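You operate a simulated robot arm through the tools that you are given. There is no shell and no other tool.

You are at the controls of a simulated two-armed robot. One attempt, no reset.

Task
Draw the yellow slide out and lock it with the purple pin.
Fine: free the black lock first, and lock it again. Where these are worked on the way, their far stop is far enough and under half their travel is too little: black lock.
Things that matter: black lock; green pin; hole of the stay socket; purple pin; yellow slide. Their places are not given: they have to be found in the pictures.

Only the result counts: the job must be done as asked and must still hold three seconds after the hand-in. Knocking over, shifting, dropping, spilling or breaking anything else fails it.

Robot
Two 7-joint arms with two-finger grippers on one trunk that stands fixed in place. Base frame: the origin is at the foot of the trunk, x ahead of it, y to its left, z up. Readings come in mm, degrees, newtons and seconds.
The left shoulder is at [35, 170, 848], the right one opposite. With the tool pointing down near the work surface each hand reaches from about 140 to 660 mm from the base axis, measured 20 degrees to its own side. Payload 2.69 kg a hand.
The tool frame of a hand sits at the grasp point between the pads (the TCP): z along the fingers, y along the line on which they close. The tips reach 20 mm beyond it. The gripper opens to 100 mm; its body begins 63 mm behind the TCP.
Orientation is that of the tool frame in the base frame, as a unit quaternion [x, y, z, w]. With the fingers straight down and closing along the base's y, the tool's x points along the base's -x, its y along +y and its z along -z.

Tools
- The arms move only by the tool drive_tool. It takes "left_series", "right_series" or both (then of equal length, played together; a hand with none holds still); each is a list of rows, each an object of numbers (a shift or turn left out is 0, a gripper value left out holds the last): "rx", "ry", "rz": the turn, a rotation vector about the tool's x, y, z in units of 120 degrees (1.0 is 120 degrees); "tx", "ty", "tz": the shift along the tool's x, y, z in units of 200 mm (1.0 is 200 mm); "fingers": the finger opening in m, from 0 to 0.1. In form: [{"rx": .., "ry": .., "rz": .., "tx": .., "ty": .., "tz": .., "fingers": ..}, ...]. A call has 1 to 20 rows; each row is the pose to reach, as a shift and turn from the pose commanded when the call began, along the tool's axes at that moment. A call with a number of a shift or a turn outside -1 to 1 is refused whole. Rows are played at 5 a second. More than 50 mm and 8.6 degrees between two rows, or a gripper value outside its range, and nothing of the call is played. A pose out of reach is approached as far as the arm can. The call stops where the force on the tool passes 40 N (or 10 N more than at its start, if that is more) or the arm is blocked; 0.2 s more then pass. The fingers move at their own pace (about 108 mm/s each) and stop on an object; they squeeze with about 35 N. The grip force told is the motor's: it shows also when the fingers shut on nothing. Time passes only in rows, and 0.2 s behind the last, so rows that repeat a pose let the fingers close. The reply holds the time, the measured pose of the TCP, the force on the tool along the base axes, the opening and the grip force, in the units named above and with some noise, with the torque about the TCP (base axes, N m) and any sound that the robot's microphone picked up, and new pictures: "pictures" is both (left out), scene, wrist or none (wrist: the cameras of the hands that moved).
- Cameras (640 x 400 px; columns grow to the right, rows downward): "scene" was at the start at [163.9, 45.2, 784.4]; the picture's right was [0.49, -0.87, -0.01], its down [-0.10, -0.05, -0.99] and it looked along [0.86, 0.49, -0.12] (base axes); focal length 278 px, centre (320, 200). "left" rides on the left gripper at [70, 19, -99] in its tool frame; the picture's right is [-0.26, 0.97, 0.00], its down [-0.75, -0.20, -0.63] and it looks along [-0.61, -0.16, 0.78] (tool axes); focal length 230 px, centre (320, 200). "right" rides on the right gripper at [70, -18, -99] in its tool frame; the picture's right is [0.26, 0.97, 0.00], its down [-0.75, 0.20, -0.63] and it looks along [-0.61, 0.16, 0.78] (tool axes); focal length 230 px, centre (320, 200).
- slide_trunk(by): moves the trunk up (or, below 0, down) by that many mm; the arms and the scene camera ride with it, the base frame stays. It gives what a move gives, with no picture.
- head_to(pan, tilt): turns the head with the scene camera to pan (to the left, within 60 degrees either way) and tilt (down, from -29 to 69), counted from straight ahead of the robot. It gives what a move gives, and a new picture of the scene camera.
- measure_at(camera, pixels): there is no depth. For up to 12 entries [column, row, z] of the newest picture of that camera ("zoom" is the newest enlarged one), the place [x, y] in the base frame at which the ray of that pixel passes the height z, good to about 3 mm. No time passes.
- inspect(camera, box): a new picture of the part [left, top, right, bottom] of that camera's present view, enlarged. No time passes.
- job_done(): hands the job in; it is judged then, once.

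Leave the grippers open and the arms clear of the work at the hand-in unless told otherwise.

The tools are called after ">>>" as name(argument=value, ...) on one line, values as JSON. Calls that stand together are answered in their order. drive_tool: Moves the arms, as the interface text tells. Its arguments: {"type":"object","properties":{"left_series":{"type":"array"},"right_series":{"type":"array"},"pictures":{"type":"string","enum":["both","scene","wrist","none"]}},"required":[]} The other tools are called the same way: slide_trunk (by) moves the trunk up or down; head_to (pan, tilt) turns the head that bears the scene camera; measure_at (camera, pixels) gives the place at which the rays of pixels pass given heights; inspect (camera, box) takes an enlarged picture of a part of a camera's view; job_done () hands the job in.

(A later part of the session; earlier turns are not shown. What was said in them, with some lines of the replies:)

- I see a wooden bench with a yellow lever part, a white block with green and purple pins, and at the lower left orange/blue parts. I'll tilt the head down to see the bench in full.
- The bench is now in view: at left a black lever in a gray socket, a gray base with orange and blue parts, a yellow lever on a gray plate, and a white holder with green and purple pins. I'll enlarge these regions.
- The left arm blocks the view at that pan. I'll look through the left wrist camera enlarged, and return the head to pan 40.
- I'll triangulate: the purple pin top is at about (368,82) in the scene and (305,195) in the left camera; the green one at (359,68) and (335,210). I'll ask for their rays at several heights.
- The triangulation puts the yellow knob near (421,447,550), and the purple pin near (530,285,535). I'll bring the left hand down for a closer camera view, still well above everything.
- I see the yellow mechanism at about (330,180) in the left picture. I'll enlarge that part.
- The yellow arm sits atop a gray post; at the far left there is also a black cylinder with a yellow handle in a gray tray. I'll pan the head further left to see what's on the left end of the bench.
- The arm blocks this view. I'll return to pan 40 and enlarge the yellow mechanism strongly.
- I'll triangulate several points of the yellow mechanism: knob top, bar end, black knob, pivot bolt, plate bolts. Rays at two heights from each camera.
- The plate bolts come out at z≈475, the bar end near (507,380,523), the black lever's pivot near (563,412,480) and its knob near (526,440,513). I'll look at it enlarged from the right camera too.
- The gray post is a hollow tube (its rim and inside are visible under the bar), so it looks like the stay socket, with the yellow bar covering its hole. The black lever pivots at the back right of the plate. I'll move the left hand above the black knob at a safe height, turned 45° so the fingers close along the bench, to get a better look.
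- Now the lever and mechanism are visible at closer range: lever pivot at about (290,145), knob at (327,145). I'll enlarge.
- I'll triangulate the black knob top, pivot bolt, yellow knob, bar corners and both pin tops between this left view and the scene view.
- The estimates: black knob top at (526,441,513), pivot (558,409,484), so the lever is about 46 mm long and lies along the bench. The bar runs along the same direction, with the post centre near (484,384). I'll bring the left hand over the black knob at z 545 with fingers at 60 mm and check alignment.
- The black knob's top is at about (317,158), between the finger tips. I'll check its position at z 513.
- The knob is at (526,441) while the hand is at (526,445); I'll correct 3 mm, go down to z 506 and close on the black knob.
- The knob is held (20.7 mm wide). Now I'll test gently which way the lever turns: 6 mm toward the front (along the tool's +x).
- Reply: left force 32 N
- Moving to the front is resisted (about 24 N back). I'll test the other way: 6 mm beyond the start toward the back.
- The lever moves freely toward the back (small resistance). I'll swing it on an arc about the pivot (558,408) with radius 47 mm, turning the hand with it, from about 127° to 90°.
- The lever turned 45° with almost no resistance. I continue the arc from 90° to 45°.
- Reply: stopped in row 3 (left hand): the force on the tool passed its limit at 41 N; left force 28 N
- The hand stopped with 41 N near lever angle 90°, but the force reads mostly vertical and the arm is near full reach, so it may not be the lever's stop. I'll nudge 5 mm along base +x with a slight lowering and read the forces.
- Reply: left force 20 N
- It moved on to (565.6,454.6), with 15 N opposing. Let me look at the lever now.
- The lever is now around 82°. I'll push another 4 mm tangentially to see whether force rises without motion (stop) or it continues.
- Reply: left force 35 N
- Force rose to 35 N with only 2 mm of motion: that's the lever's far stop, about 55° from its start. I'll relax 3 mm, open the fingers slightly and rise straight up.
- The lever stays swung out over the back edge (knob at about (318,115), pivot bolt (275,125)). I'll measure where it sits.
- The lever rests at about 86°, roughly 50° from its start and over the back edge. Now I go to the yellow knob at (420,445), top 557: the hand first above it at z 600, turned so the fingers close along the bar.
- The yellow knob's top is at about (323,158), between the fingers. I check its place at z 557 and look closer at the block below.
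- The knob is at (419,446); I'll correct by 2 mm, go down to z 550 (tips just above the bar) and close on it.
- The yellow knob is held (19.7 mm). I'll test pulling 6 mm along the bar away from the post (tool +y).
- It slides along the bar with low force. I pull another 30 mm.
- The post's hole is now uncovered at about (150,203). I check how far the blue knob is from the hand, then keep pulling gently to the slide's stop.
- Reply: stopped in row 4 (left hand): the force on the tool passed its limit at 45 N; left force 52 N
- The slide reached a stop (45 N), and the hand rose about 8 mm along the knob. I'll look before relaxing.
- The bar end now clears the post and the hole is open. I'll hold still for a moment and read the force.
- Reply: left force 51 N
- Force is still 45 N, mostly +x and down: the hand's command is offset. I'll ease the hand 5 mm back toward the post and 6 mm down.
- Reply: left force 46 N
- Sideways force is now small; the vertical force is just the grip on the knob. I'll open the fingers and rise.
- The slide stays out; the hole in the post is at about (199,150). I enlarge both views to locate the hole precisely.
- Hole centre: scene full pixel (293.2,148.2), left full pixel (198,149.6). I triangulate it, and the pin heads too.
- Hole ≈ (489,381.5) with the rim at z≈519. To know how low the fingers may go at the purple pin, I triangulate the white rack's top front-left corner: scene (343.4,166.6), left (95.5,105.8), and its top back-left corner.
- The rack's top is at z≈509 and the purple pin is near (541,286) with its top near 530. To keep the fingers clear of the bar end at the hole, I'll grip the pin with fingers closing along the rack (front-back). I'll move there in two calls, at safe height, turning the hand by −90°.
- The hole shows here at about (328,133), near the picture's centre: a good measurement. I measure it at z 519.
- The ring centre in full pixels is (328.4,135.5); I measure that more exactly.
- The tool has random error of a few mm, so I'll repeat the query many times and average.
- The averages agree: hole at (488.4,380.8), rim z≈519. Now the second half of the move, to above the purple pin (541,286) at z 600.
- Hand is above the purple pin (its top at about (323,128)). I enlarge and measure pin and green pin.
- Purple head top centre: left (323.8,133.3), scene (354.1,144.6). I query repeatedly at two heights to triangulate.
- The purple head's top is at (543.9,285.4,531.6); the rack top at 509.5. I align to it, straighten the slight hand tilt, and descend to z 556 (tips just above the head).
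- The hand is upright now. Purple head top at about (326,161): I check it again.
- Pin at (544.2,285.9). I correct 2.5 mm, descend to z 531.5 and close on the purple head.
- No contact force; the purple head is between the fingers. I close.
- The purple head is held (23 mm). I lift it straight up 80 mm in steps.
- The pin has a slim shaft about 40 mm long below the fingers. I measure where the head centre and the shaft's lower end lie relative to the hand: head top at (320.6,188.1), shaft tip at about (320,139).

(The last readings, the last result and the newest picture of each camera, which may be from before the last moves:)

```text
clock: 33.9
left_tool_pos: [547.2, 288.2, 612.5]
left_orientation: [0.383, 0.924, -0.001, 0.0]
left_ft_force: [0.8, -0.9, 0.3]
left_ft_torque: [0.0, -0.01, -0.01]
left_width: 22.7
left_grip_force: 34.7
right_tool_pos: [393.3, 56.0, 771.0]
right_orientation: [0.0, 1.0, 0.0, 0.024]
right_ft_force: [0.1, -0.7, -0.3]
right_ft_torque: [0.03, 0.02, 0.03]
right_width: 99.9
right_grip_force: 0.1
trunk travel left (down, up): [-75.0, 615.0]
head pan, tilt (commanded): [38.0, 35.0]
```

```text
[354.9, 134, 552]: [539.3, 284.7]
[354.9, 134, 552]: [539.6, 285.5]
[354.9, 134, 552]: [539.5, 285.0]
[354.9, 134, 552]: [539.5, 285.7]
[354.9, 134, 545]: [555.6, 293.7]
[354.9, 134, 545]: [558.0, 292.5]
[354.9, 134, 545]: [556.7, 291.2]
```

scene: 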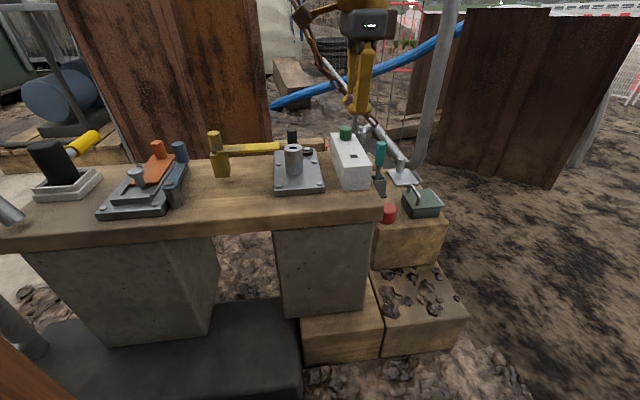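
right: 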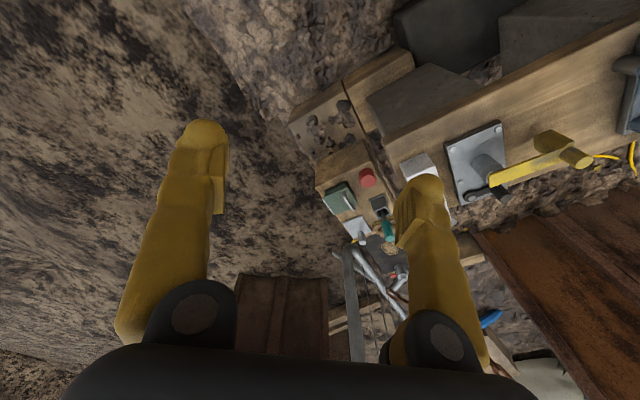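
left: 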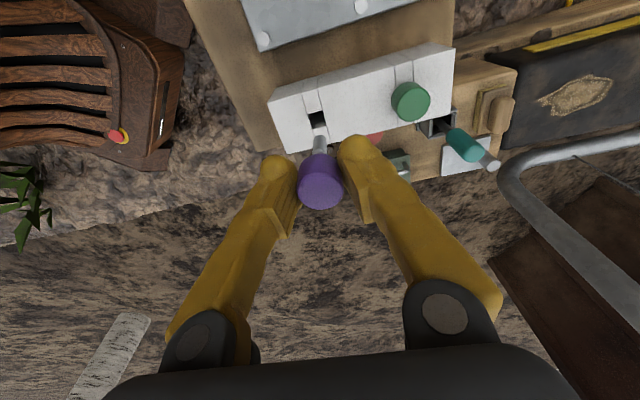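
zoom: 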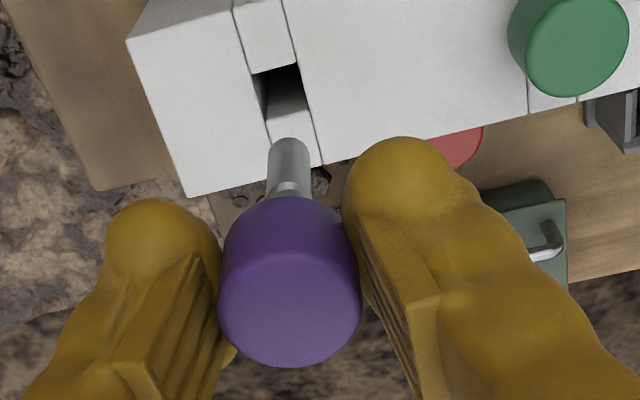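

The pin tip is at z≈550 now, centred near (545,288). I carry it over the hole: shift (−56.6,+92.4), keeping the tip about 25 mm above the post.

>>> drive_tool(left_series=[{"tx": 0.088, "ty": 0.021, "fingers": 0.0}, {"tx": 0.176, "ty": 0.042, "fingers": 0.0}, {"tx": 0.264, "ty": 0.063, "fingers": 0.0}, {"tx": 0.352, "ty": 0.083, "fingers": 0.0}, {"tx": 0.44, "ty": 0.104, "fingers": 0.0}, {"tx": 0.527, "ty": 0.125, "fingers": 0.0}, {"tx": 0.527, "ty": 0.125, "tz": 0.02, "fingers": 0.0}, {"tx": 0.527, "ty": 0.125, "tz": 0.02, "fingers": 0.0}], pictures="both")

```text
clock: 35.7
left_tool_pos: [488.9, 379.9, 607.2]
left_orientation: [0.384, 0.923, -0.001, 0.0]
left_ft_force: [0.3, -0.1, 0.0]
left_ft_torque: [0.0, -0.01, -0.01]
left_width: 22.7
left_grip_force: 34.5
right_tool_pos: [392.2, 57.2, 769.3]
right_orientation: [0.0, 1.0, -0.001, 0.023]
right_ft_force: [0.0, -0.1, -0.4]
right_ft_torque: [0.01, -0.01, -0.01]
right_width: 99.9
right_grip_force: 0.0
trunk travel left (down, up): [-75.0, 615.0]
head pan, tilt (commanded): [38.0, 35.0]
```

scene: 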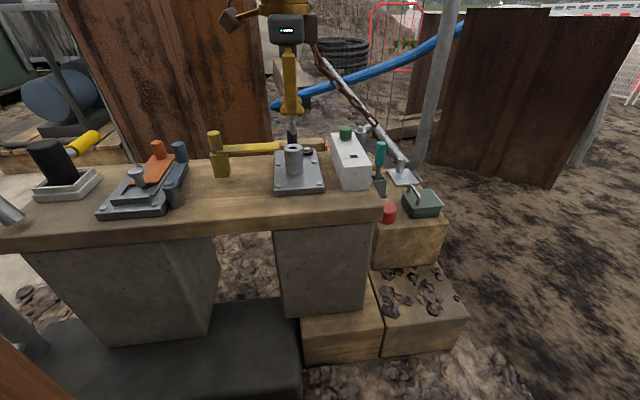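
left: 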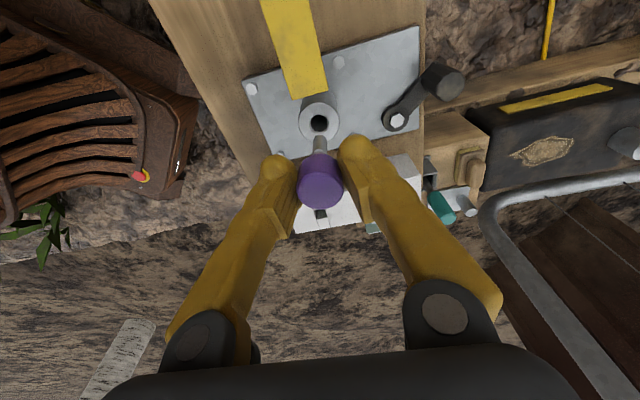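

>>> inspect(camera="left", box=[280, 80, 360, 160])

>>> inspect(camera="scene", box=[265, 90, 325, 165])

```text
5.00 times, centred on (320, 120) of left
```

zoom: 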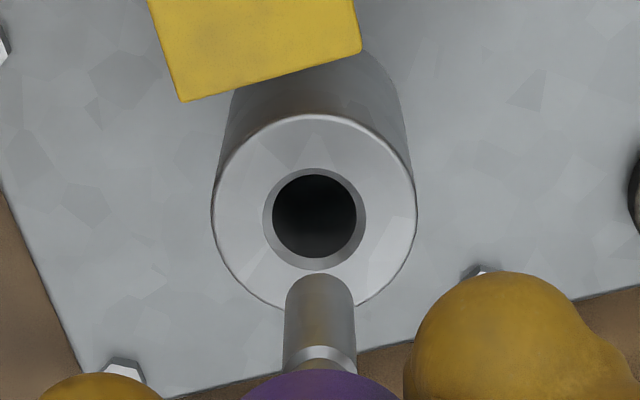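

```text
5.33 times, centred on (295, 128) of scene
```

zoom: 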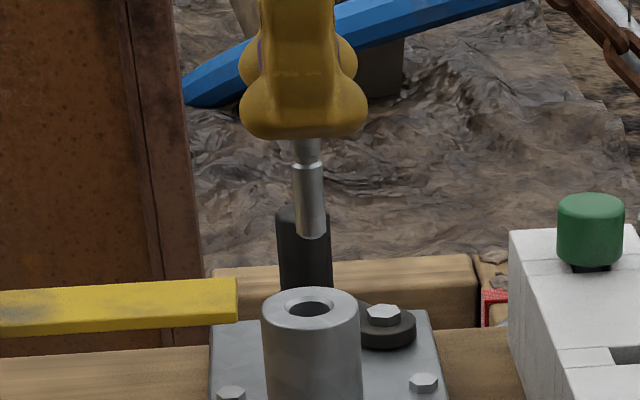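

In the left view the hole's centre is at (318.8,124) and the pin's lower end centre near (320,140). I average measurements for both.

>>> measure_at(camera="left", pixels=[[318.8, 123.9, 519], [318.8, 123.9, 519], [318.8, 123.9, 519], [318.8, 123.9, 519], [318.8, 123.9, 519], [318.8, 123.9, 519], [320, 140, 544], [320, 140, 544], [320, 140, 544], [320, 140, 544], [320, 140, 544], [320, 140, 544]])

>>> measure_at(camera="scene", pixels=[[293.6, 133.8, 544], [293.6, 133.8, 544], [293.6, 133.8, 544], [293.6, 133.8, 544], [293.6, 133.8, 544], [293.6, 133.8, 540], [293.6, 133.8, 540], [293.6, 133.8, 540], [293.2, 148.3, 519], [293.2, 148.3, 519], [293.2, 148.3, 519], [293.2, 148.3, 519]])

```text
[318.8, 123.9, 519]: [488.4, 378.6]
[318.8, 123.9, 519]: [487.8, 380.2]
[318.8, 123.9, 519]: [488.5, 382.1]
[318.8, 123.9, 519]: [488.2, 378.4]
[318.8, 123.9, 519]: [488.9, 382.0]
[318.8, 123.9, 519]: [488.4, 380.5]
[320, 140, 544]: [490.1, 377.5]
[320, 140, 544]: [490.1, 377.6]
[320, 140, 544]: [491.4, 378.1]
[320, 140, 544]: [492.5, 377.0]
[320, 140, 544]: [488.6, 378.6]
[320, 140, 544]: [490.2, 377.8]
```

```text
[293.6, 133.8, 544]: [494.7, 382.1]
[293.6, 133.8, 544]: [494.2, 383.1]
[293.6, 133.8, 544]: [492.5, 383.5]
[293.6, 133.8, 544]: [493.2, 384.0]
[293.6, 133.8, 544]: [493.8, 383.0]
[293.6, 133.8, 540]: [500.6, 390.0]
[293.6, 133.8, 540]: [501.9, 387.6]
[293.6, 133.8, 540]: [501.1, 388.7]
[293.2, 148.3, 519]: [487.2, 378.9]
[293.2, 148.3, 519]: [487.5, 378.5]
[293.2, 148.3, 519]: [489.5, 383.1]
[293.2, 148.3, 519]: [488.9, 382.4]
```

Tip is at about (489.8,378.9,546.5), the hole at (488.4,380.7). I shift 2.3 mm along the tool's x and lower 21 mm so the tip is just above the rim, then check again.

>>> drive_tool(left_series=[{"tx": 0.011, "ty": 0.0015, "tz": 0.03, "fingers": 0.0}, {"tx": 0.011, "ty": 0.0015, "tz": 0.07, "fingers": 0.0}, {"tx": 0.011, "ty": 0.0015, "tz": 0.105, "fingers": 0.0}, {"tx": 0.011, "ty": 0.0015, "tz": 0.105, "fingers": 0.0}], pictures="wrist")

>>> inspect(camera="left", box=[280, 100, 360, 180])

>>> inspect(camera="scene", box=[265, 100, 325, 175])

```text
clock: 36.7
left_tool_pos: [487.5, 382.5, 585.9]
left_orientation: [0.383, 0.924, -0.001, 0.0]
left_ft_force: [-0.5, 0.2, -0.3]
left_ft_torque: [0.01, 0.01, -0.03]
left_width: 23.1
left_grip_force: 35.3
right_tool_pos: [392.4, 56.9, 769.4]
right_orientation: [0.0, 1.0, -0.001, 0.025]
right_ft_force: [0.6, 0.0, -0.2]
right_ft_torque: [-0.01, 0.01, -0.02]
right_width: 100.1
right_grip_force: 0.1
trunk travel left (down, up): [-75.0, 615.0]
head pan, tilt (commanded): [38.0, 35.0]
```

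left: 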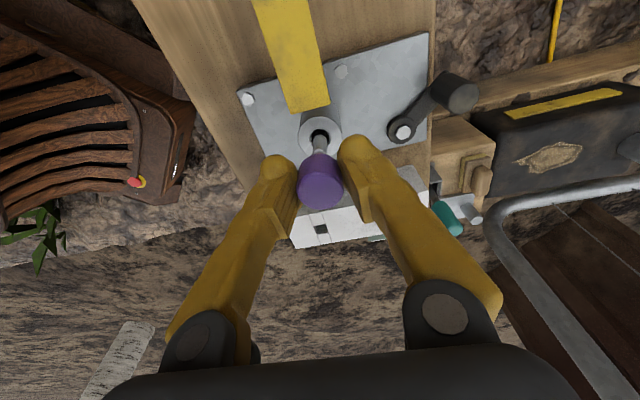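

```text
5.00 times, centred on (320, 140) of left
```

zoom: 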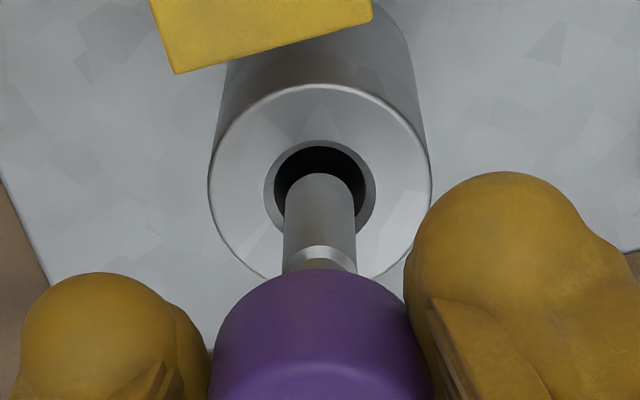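

```text
5.33 times, centred on (295, 138) of scene
```

zoom: 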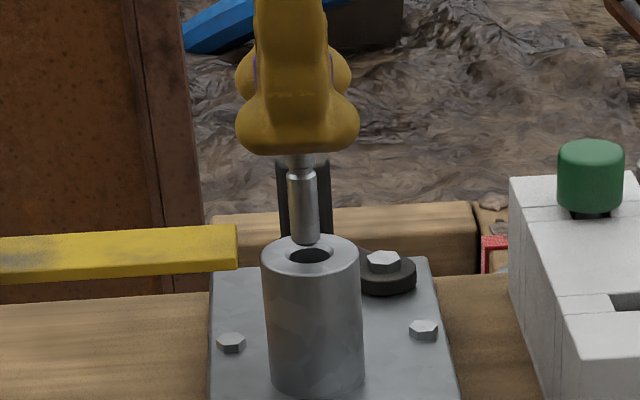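

The pin is nearly centred over the hole (about 1 mm off toward the tool's +x). I correct that and lower 16 mm so the tip enters about 10 mm.

>>> drive_tool(left_series=[{"tx": -0.005, "tz": 0.02, "fingers": 0.0}, {"tx": -0.005, "tz": 0.04, "fingers": 0.0}, {"tx": -0.005, "tz": 0.06, "fingers": 0.0}, {"tx": -0.005, "tz": 0.08, "fingers": 0.0}, {"tx": -0.005, "tz": 0.08, "fingers": 0.0}], pictures="wrist")

>>> inspect(camera="left", box=[280, 100, 360, 180])

>>> inspect(camera="scene", box=[265, 100, 325, 175])

```text
clock: 37.9
left_tool_pos: [489.2, 380.9, 570.0]
left_orientation: [0.384, 0.923, -0.001, 0.0]
left_ft_force: [0.2, 1.2, -1.0]
left_ft_torque: [0.0, -0.02, 0.02]
left_width: 23.1
left_grip_force: 35.0
right_tool_pos: [392.2, 57.8, 769.2]
right_orientation: [0.0, 1.0, -0.001, 0.024]
right_ft_force: [-0.2, -0.4, 0.5]
right_ft_torque: [0.01, -0.03, -0.01]
right_width: 99.7
right_grip_force: 0.0
trunk travel left (down, up): [-75.0, 615.0]
head pan, tilt (commanded): [38.0, 35.0]
```

left: 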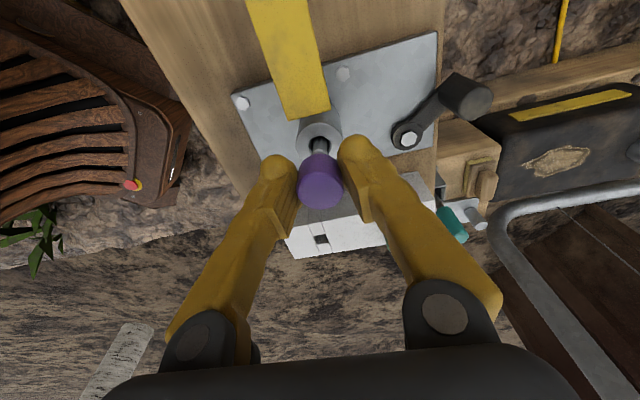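

```text
5.00 times, centred on (320, 140) of left
```

zoom: 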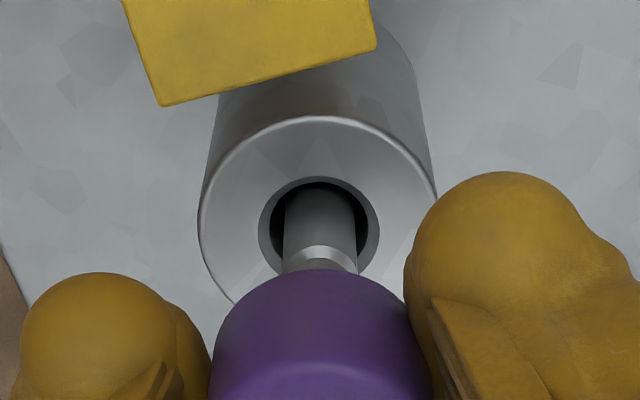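

```text
5.33 times, centred on (295, 138) of scene
```

zoom: 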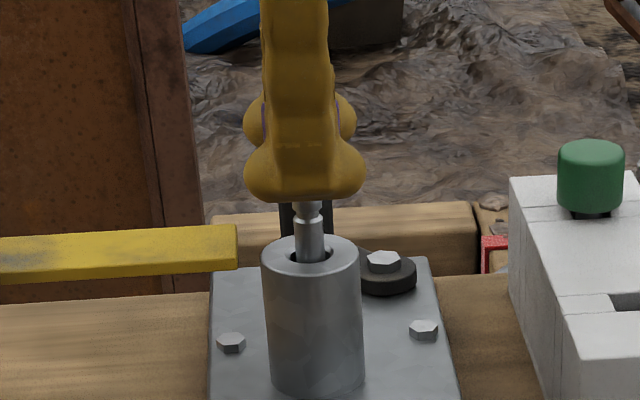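

The tip is inside the hole with no contact force. I lower a further 28 mm in small steps.

>>> drive_tool(left_series=[{"tz": 0.02, "fingers": 0.0}, {"tz": 0.04, "fingers": 0.0}, {"tz": 0.06, "fingers": 0.0}, {"tz": 0.08, "fingers": 0.0}, {"tz": 0.1, "fingers": 0.0}, {"tz": 0.12, "fingers": 0.0}, {"tz": 0.14, "fingers": 0.0}, {"tz": 0.14, "fingers": 0.0}], pictures="wrist")

>>> inspect(camera="scene", box=[265, 100, 325, 175])

```text
clock: 39.7
left_tool_pos: [488.2, 380.1, 541.3]
left_orientation: [0.383, 0.924, -0.001, 0.001]
left_ft_force: [-0.3, 0.5, 2.5]
left_ft_torque: [0.01, -0.06, -0.03]
left_width: 22.6
left_grip_force: 34.9
right_tool_pos: [392.3, 57.4, 770.5]
right_orientation: [0.0, 1.0, 0.0, 0.024]
right_ft_force: [0.2, -0.4, -0.6]
right_ft_torque: [-0.03, -0.01, 0.0]
right_width: 100.1
right_grip_force: 0.0
trunk travel left (down, up): [-75.0, 615.0]
head pan, tilt (commanded): [38.0, 35.0]
```

left: 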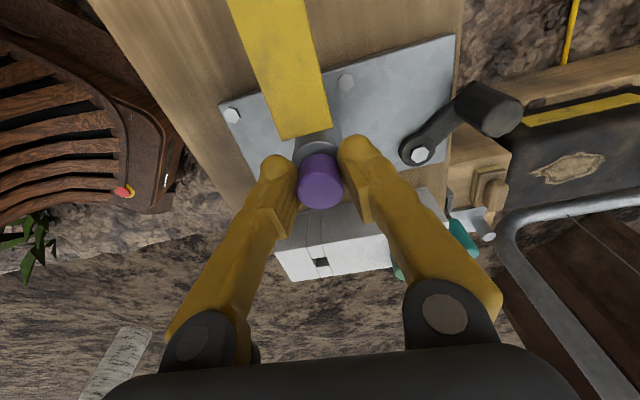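

```text
5.33 times, centred on (295, 138) of scene
```

zoom: 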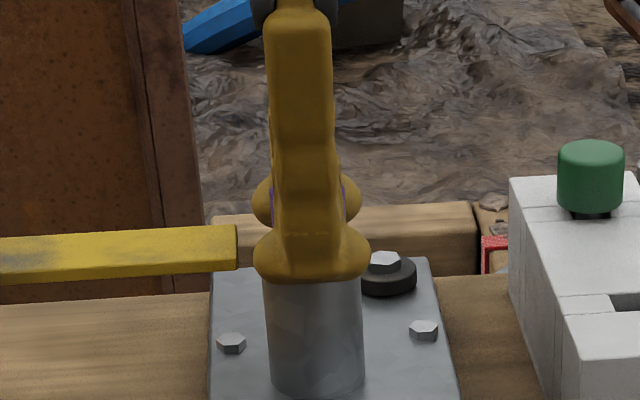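

Almost seated, with 2.5 N of contact beginning. I lower 2 mm more gently.

>>> drive_tool(left_series=[{"tz": 0.005, "fingers": 0.0}, {"tz": 0.01, "fingers": 0.0}, {"tz": 0.01, "fingers": 0.0}], pictures="none")

```text
clock: 40.5
left_tool_pos: [488.2, 381.5, 539.5]
left_orientation: [0.384, 0.923, 0.0, 0.002]
left_ft_force: [-1.0, -0.8, 6.4]
left_ft_torque: [0.06, -0.07, 0.03]
left_width: 22.7
left_grip_force: 34.9
right_tool_pos: [391.5, 56.8, 769.4]
right_orientation: [0.0, 1.0, -0.001, 0.024]
right_ft_force: [-0.5, 0.2, 0.5]
right_ft_torque: [0.02, -0.01, 0.02]
right_width: 99.9
right_grip_force: 0.0
trunk travel left (down, up): [-75.0, 615.0]
head pan, tilt (commanded): [38.0, 35.0]
```

Seated with 6 N. I open the fingers and rise straight up.

>>> drive_tool(left_series=[{"tz": 0.006, "fingers": 0.045}, {"tz": 0.0, "fingers": 0.045}, {"tz": -0.05, "fingers": 0.045}, {"tz": -0.15, "fingers": 0.045}, {"tz": -0.3, "fingers": 0.045}, {"tz": -0.45, "fingers": 0.045}, {"tz": -0.45, "fingers": 0.045}], pictures="both")

>>> inspect(camera="scene", box=[205, 100, 345, 200])

>>> inspect(camera="left", box=[240, 60, 480, 200])

```text
clock: 42.1
left_tool_pos: [487.1, 383.2, 631.4]
left_orientation: [0.383, 0.924, 0.0, -0.001]
left_ft_force: [0.6, 0.1, 0.0]
left_ft_torque: [0.02, -0.03, -0.02]
left_width: 45.1
left_grip_force: 0.1
right_tool_pos: [392.2, 57.3, 769.4]
right_orientation: [0.0, 1.0, -0.002, 0.025]
right_ft_force: [0.3, 0.7, 0.4]
right_ft_torque: [-0.02, 0.05, 0.0]
right_width: 99.8
right_grip_force: 0.1
trunk travel left (down, up): [-75.0, 615.0]
head pan, tilt (commanded): [38.0, 35.0]
```

scene: 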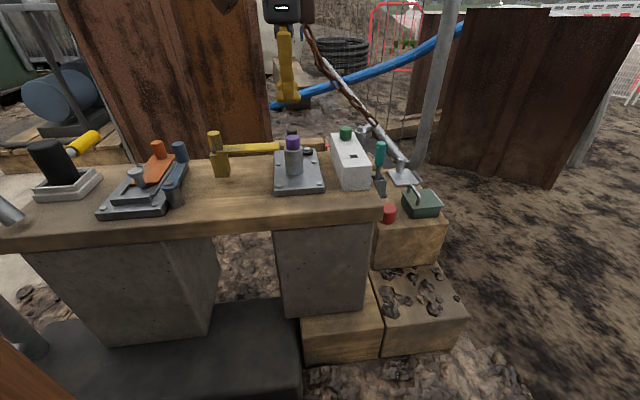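
left: 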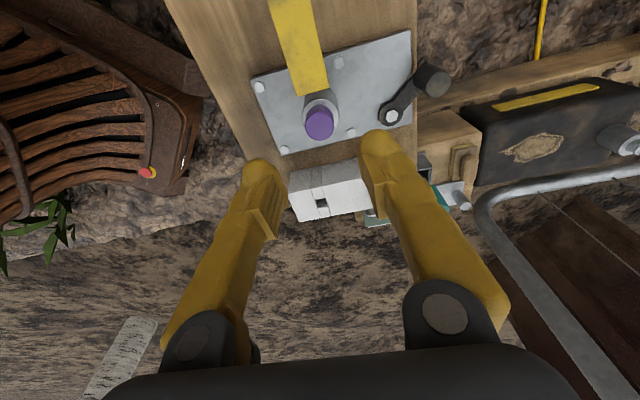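

```text
4.00 times, centred on (275, 150) of scene
```

zoom: 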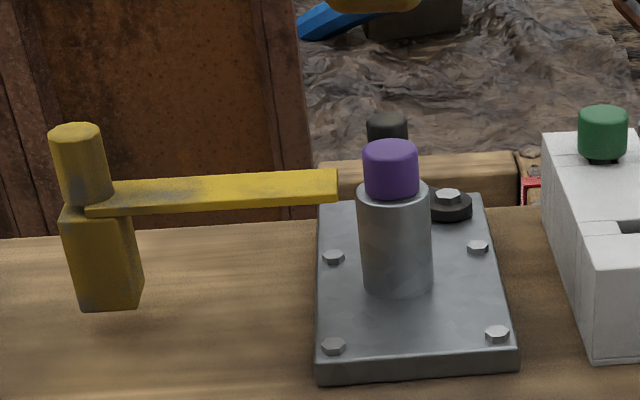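

```text
2.67 times, centred on (360, 130) of left
```

zoom: 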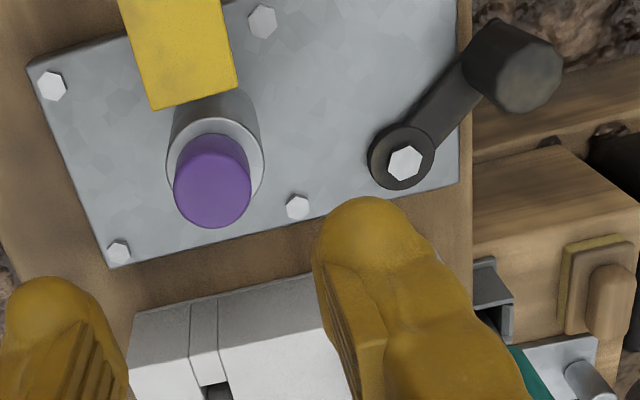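

The purple pin sits in the post with its head on the rim, and the slide's bar end is held out behind it. Now the black lock: I move to above its knob near (562,454), turning the hand so the fingers close along the lever.

>>> drive_tool(left_series=[{"tx": -0.002, "ty": 0.086, "rz": -0.0625, "fingers": 0.05}, {"tx": -0.004, "ty": 0.172, "rz": -0.125, "fingers": 0.05}, {"tx": -0.006, "ty": 0.258, "rz": -0.1875, "fingers": 0.05}, {"tx": -0.008, "ty": 0.344, "rz": -0.25, "fingers": 0.05}, {"tx": -0.01, "ty": 0.43, "rz": -0.3125, "fingers": 0.05}, {"tx": -0.013, "ty": 0.516, "tz": 0.1, "rz": -0.375, "fingers": 0.05}, {"tx": -0.013, "ty": 0.516, "tz": 0.2, "rz": -0.375, "fingers": 0.05}, {"tx": -0.013, "ty": 0.516, "tz": 0.33, "rz": -0.375, "fingers": 0.05}, {"tx": -0.013, "ty": 0.516, "tz": 0.33, "rz": -0.375, "fingers": 0.05}], pictures="both")

>>> inspect(camera="left", box=[200, 90, 400, 215])

```text
clock: 44.1
left_tool_pos: [564.7, 451.7, 561.5]
left_orientation: [0.001, 1.0, -0.001, 0.0]
left_ft_force: [-0.3, -1.1, 0.5]
left_ft_torque: [0.02, 0.03, 0.01]
left_width: 50.0
left_grip_force: 0.0
right_tool_pos: [391.6, 55.7, 768.9]
right_orientation: [0.0, 1.0, -0.001, 0.024]
right_ft_force: [-1.0, 0.3, 0.3]
right_ft_torque: [0.03, 0.01, -0.04]
right_width: 100.1
right_grip_force: 0.1
trunk travel left (down, up): [-75.0, 615.0]
head pan, tilt (commanded): [38.0, 35.0]
```

scene: 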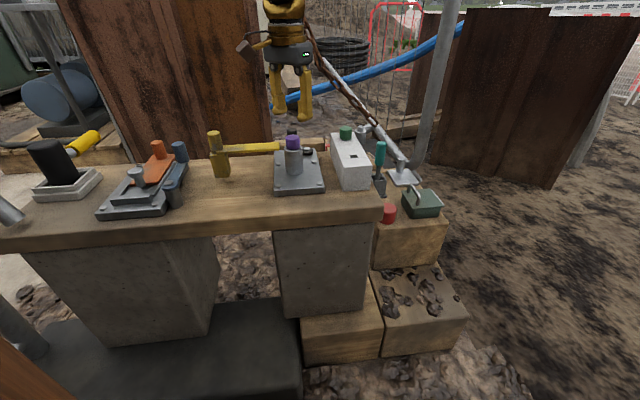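
left: 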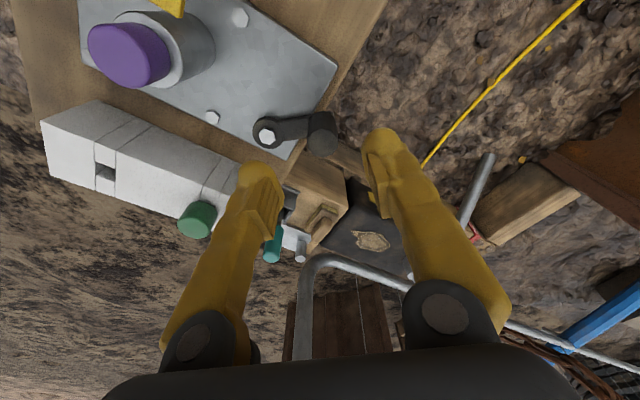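

```text
3.20 times, centred on (300, 152) of left
```

zoom: 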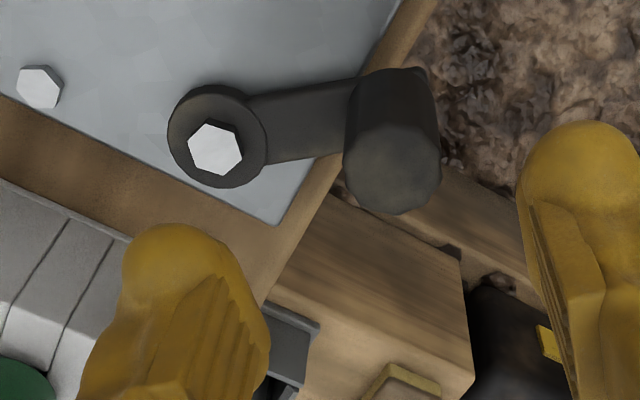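

The black knob's top centre is at (322.2,144.2); pivot bolt at (267,136). I average measurements.

>>> measure_at(camera="left", pixels=[[322.2, 144.2, 513], [322.2, 144.2, 513], [322.2, 144.2, 513], [322.2, 144.2, 513], [322.2, 144.2, 513], [322.2, 144.2, 513], [267.2, 136, 484], [267.2, 136, 484], [267.2, 136, 484], [267.2, 136, 484], [267.2, 136, 484], [267.2, 136, 484]])

```text
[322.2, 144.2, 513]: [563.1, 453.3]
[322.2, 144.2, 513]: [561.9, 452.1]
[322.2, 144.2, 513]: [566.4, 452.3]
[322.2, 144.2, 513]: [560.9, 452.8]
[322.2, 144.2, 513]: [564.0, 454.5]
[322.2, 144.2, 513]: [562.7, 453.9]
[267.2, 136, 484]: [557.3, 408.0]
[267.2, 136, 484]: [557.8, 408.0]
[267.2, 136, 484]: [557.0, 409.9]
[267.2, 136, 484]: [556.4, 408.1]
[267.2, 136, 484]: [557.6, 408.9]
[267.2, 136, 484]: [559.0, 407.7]
```

Knob at (563.2,453.2), pivot at (557.5,408.4). I correct 2 mm, narrow to 42 mm, go down to z 508 and close on it.

>>> drive_tool(left_series=[{"tx": 0.007, "ty": 0.007, "tz": 0.09, "fingers": 0.042}, {"tx": 0.007, "ty": 0.007, "tz": 0.18, "fingers": 0.042}, {"tx": 0.007, "ty": 0.007, "tz": 0.267, "fingers": 0.042}, {"tx": 0.007, "ty": 0.007, "tz": 0.267, "fingers": 0.042}, {"tx": 0.007, "ty": 0.007, "tz": 0.267, "fingers": 0.0}, {"tx": 0.007, "ty": 0.007, "tz": 0.267, "fingers": 0.0}, {"tx": 0.007, "ty": 0.007, "tz": 0.267, "fingers": 0.0}], pictures="both")

```text
clock: 45.7
left_tool_pos: [564.0, 454.6, 509.2]
left_orientation: [0.001, 1.0, -0.001, 0.0]
left_ft_force: [1.0, 0.3, -1.8]
left_ft_torque: [0.04, -0.15, 0.1]
left_width: 20.3
left_grip_force: 45.6
right_tool_pos: [392.4, 56.9, 768.9]
right_orientation: [-0.001, 1.0, -0.001, 0.024]
right_ft_force: [-0.8, -0.7, 0.2]
right_ft_torque: [-0.01, 0.03, -0.03]
right_width: 100.1
right_grip_force: 0.1
trunk travel left (down, up): [-75.0, 615.0]
head pan, tilt (commanded): [38.0, 35.0]
```

scene: 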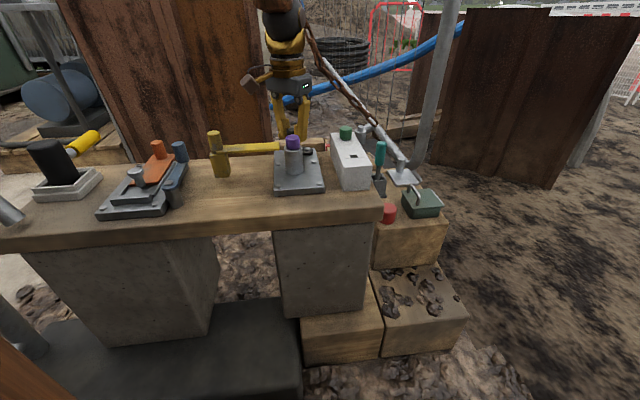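
left: 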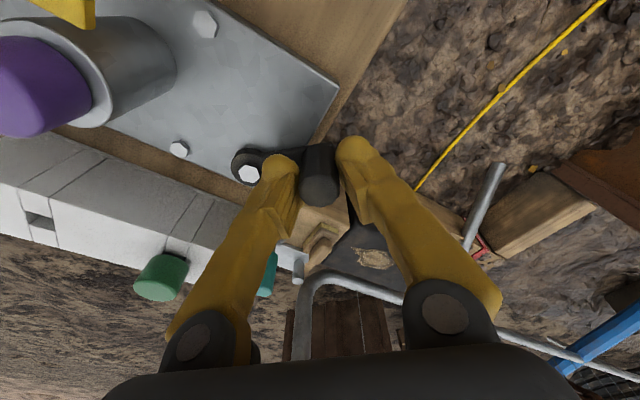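

Held. I swing the lever back on the arc about (557.5,408.4), from 82° toward 127° first, turning the hand along.

>>> drive_tool(left_series=[{"tx": 0.0302, "ty": 0.0022, "rz": -0.05, "fingers": 0.0}, {"tx": 0.0604, "ty": 0.0006, "rz": -0.1, "fingers": 0.0}, {"tx": 0.09, "ty": -0.0053, "rz": -0.15, "fingers": 0.0}, {"tx": 0.119, "ty": -0.0148, "rz": -0.205, "fingers": 0.0}, {"tx": 0.146, "ty": -0.0278, "rz": -0.26, "fingers": 0.0}, {"tx": 0.1715, "ty": -0.0443, "rz": -0.31, "fingers": 0.0}, {"tx": 0.1715, "ty": -0.0443, "rz": -0.31, "fingers": 0.0}], pictures="wrist")

```text
clock: 47.3
left_tool_pos: [528.9, 444.7, 509.3]
left_orientation: [-0.318, 0.948, -0.001, -0.002]
left_ft_force: [15.1, -11.4, -13.3]
left_ft_torque: [0.11, -0.58, 0.18]
left_width: 20.6
left_grip_force: 45.0
right_tool_pos: [392.6, 56.9, 769.4]
right_orientation: [0.0, 1.0, -0.001, 0.023]
right_ft_force: [-0.4, 0.0, 0.4]
right_ft_torque: [0.03, -0.02, -0.02]
right_width: 100.0
right_grip_force: 0.1
trunk travel left (down, up): [-75.0, 615.0]
head pan, tilt (commanded): [38.0, 35.0]
```

left: 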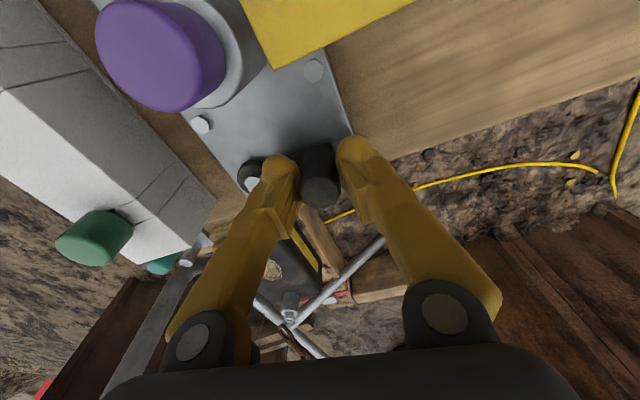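

The knob is at 128° now, 5° short of home. I ease it on by 6 mm, with 2 mm less radius.

>>> drive_tool(left_series=[{"tx": 0.01, "ty": -0.006, "rz": -0.017, "fingers": 0.0}, {"tx": 0.02, "ty": -0.0106, "rz": -0.034, "fingers": 0.0}, {"tx": 0.03, "ty": -0.0106, "rz": -0.05, "fingers": 0.0}, {"tx": 0.03, "ty": -0.0106, "rz": -0.05, "fingers": 0.0}], pictures="none")

```text
clock: 48.3
left_tool_pos: [525.5, 441.3, 510.1]
left_orientation: [-0.367, 0.93, 0.001, 0.0]
left_ft_force: [20.6, 7.2, -11.0]
left_ft_torque: [0.21, -0.34, -0.05]
left_width: 20.1
left_grip_force: 45.1
right_tool_pos: [392.5, 56.9, 769.4]
right_orientation: [0.0, 1.0, 0.0, 0.023]
right_ft_force: [0.0, 0.2, 0.5]
right_ft_torque: [0.0, -0.01, 0.04]
right_width: 100.1
right_grip_force: 0.0
trunk travel left (down, up): [-75.0, 615.0]
head pan, tilt (commanded): [38.0, 35.0]
```

The knob is back at (525.5,441.3), its original place, and 20 N resists: home stop reached. I open the fingers while still at the stop and rise.

>>> drive_tool(left_series=[{"fingers": 0.045}, {"fingers": 0.045}, {"tz": -0.05, "fingers": 0.045}, {"tz": -0.15, "fingers": 0.045}, {"tz": -0.3, "fingers": 0.045}, {"tz": -0.5, "fingers": 0.06}, {"tz": -0.6, "fingers": 0.08}, {"tz": -0.6, "fingers": 0.1}], pictures="both")

>>> inspect(camera="left", box=[160, 20, 480, 200])

>>> inspect(camera="scene", box=[205, 100, 365, 200])

```text
clock: 50.1
left_tool_pos: [523.7, 440.9, 632.0]
left_orientation: [-0.367, 0.93, 0.0, -0.001]
left_ft_force: [0.5, 0.5, 0.2]
left_ft_torque: [-0.01, 0.0, -0.01]
left_width: 100.0
left_grip_force: 0.0
right_tool_pos: [392.1, 57.1, 768.9]
right_orientation: [0.0, 1.0, -0.001, 0.024]
right_ft_force: [0.9, 0.6, 0.6]
right_ft_torque: [0.01, -0.01, -0.01]
right_width: 99.9
right_grip_force: 0.1
trunk travel left (down, up): [-75.0, 615.0]
head pan, tilt (commanded): [38.0, 35.0]
```

scene: 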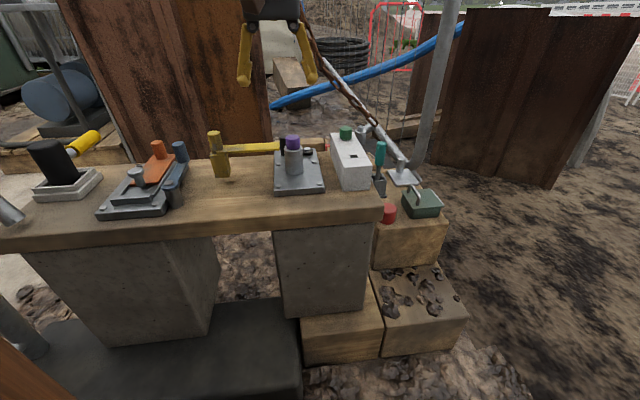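
left: 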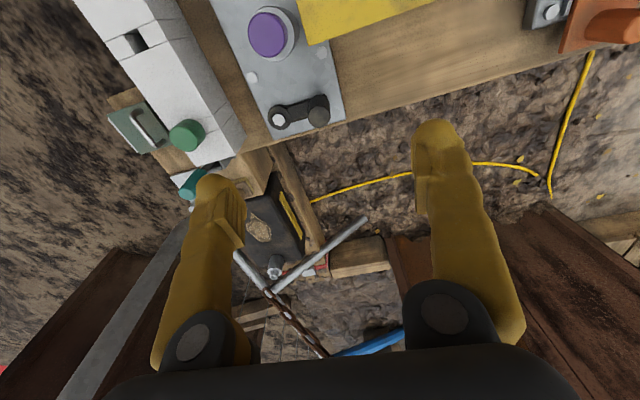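

```text
2.00 times, centred on (320, 110) of left
```

zoom: 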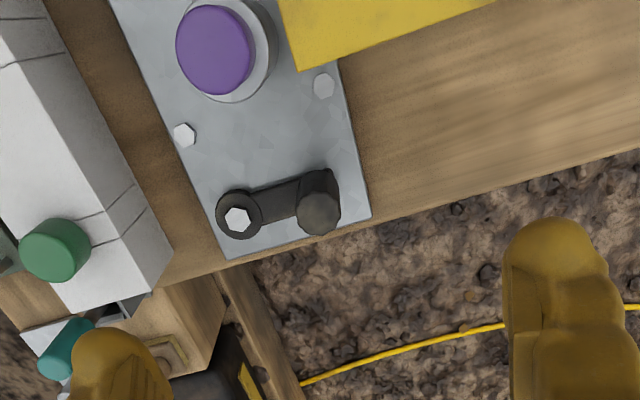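

```text
4.00 times, centred on (285, 150) of scene
```

zoom: 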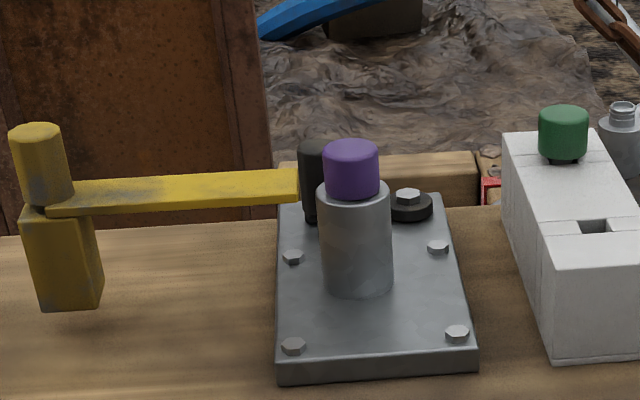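

Everything is as wanted: pin in the post, slide out, black lever back along the plate's edge, green pin untouched. I withdraw the left hand up and back, clear of the work.

>>> drive_tool(left_series=[{"tz": -0.15, "fingers": 0.1}, {"tz": -0.3, "fingers": 0.1}, {"tz": -0.45, "tx": 0.1, "fingers": 0.1}, {"tz": -0.55, "tx": 0.25, "fingers": 0.1}, {"tz": -0.6, "tx": 0.4, "fingers": 0.1}, {"tz": -0.6, "tx": 0.55, "fingers": 0.1}, {"tz": -0.6, "tx": 0.55, "fingers": 0.1}], pictures="both")

>>> inspect(camera="scene", box=[200, 100, 400, 225])

```text
clock: 51.7
left_tool_pos: [443.7, 364.3, 751.4]
left_orientation: [-0.368, 0.93, 0.0, 0.0]
left_ft_force: [0.1, 0.2, 0.4]
left_ft_torque: [0.01, 0.02, 0.02]
left_width: 99.8
left_grip_force: 0.1
right_tool_pos: [391.9, 57.7, 769.5]
right_orientation: [0.001, 1.0, 0.0, 0.025]
right_ft_force: [0.6, -0.3, -0.4]
right_ft_torque: [0.02, -0.03, -0.01]
right_width: 99.7
right_grip_force: 0.1
trunk travel left (down, up): [-75.0, 615.0]
head pan, tilt (commanded): [38.0, 35.0]
```

scene: 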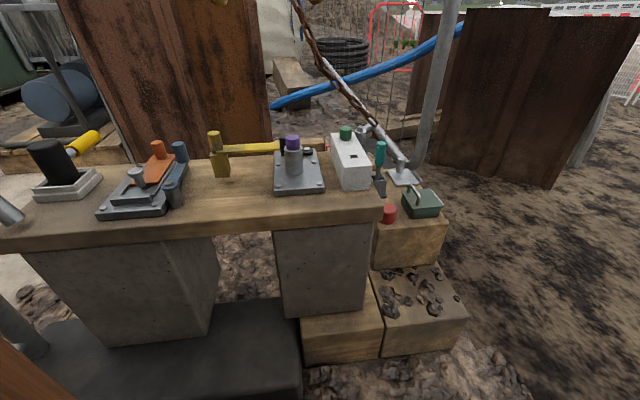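
left: 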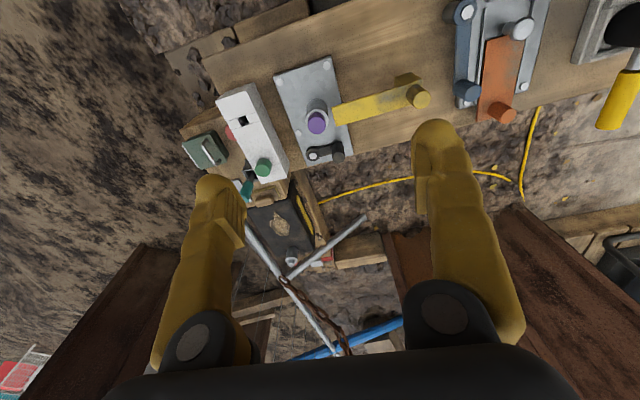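

```text
3.20 times, centred on (300, 162) of scene
```

zoom: 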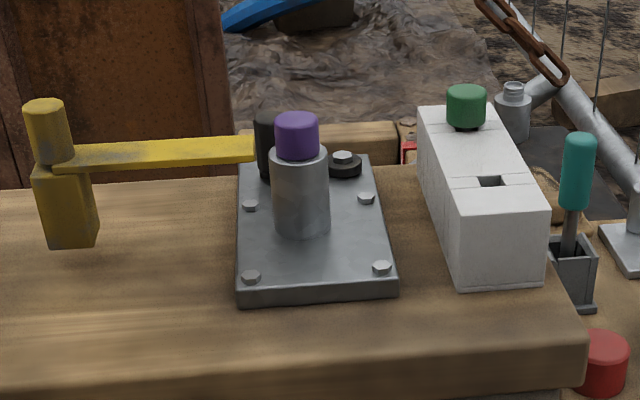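

The hands are open and clear. One last check of the black knob's position from the new left view, enlarged.

>>> inspect(camera="left", box=[270, 60, 440, 180])

>>> measure_at(camera="left", pixels=[[337, 152, 513], [337, 152, 513], [337, 152, 513], [314, 154.5, 484], [314, 154.5, 484], [421, 97, 557], [421, 97, 557]])

```text
3.33 times, centred on (355, 120) of left
```

zoom: 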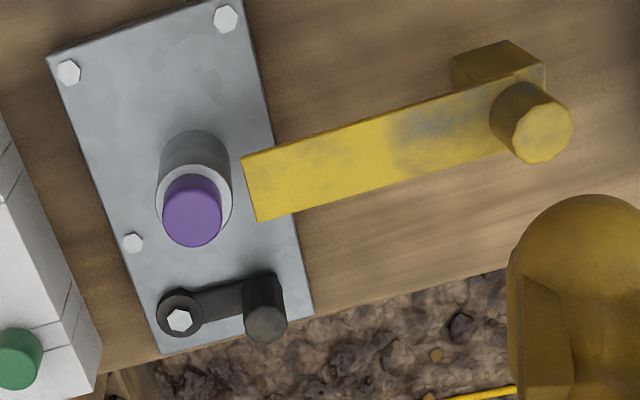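

```text
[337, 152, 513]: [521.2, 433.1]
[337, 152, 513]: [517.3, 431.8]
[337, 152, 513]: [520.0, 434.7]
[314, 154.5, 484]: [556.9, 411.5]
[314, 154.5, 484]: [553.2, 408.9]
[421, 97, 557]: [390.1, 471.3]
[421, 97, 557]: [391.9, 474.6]
```

The lever lies along the plate's back edge as at the start, the slide knob is at (391,473) (fully out), and the purple pin is seated. Both grippers are open and clear, so I hand in.

>>> job_done()

```text
The job is handed in.
```

I drew the yellow slide out to its stop, put the purple pin in the socket hole, and turned the black lock back to where it started. I've handed the job in; it gave no verdict back.

- **Black lock:** I swung it about 51° to its far stop before touching the slide. Afterwards I brought it back until it met its home stop, with its knob within about 1 mm of where it began.
- **Yellow slide:** it moved about 40 mm along its bar until it hit a stop. It stayed in place after I let go.
- **Purple pin:** I lifted it from the white rack and lowered it into the hole in the grey post the slide had been covering. I took that post to be the stay socket. In the pictures the pin's head sits on the post's rim, in the way of the slide going back.
- **Everything else:** I didn't touch the green pin, and nothing else looks moved in the last pictures.

Twice the left hand was stopped by its force limit (41 N and 45 N), at or near the lock's far stop and the slide's out stop. I found no damage from either. Both grippers are open; the left hand is withdrawn above the bench, and the right one was never used.
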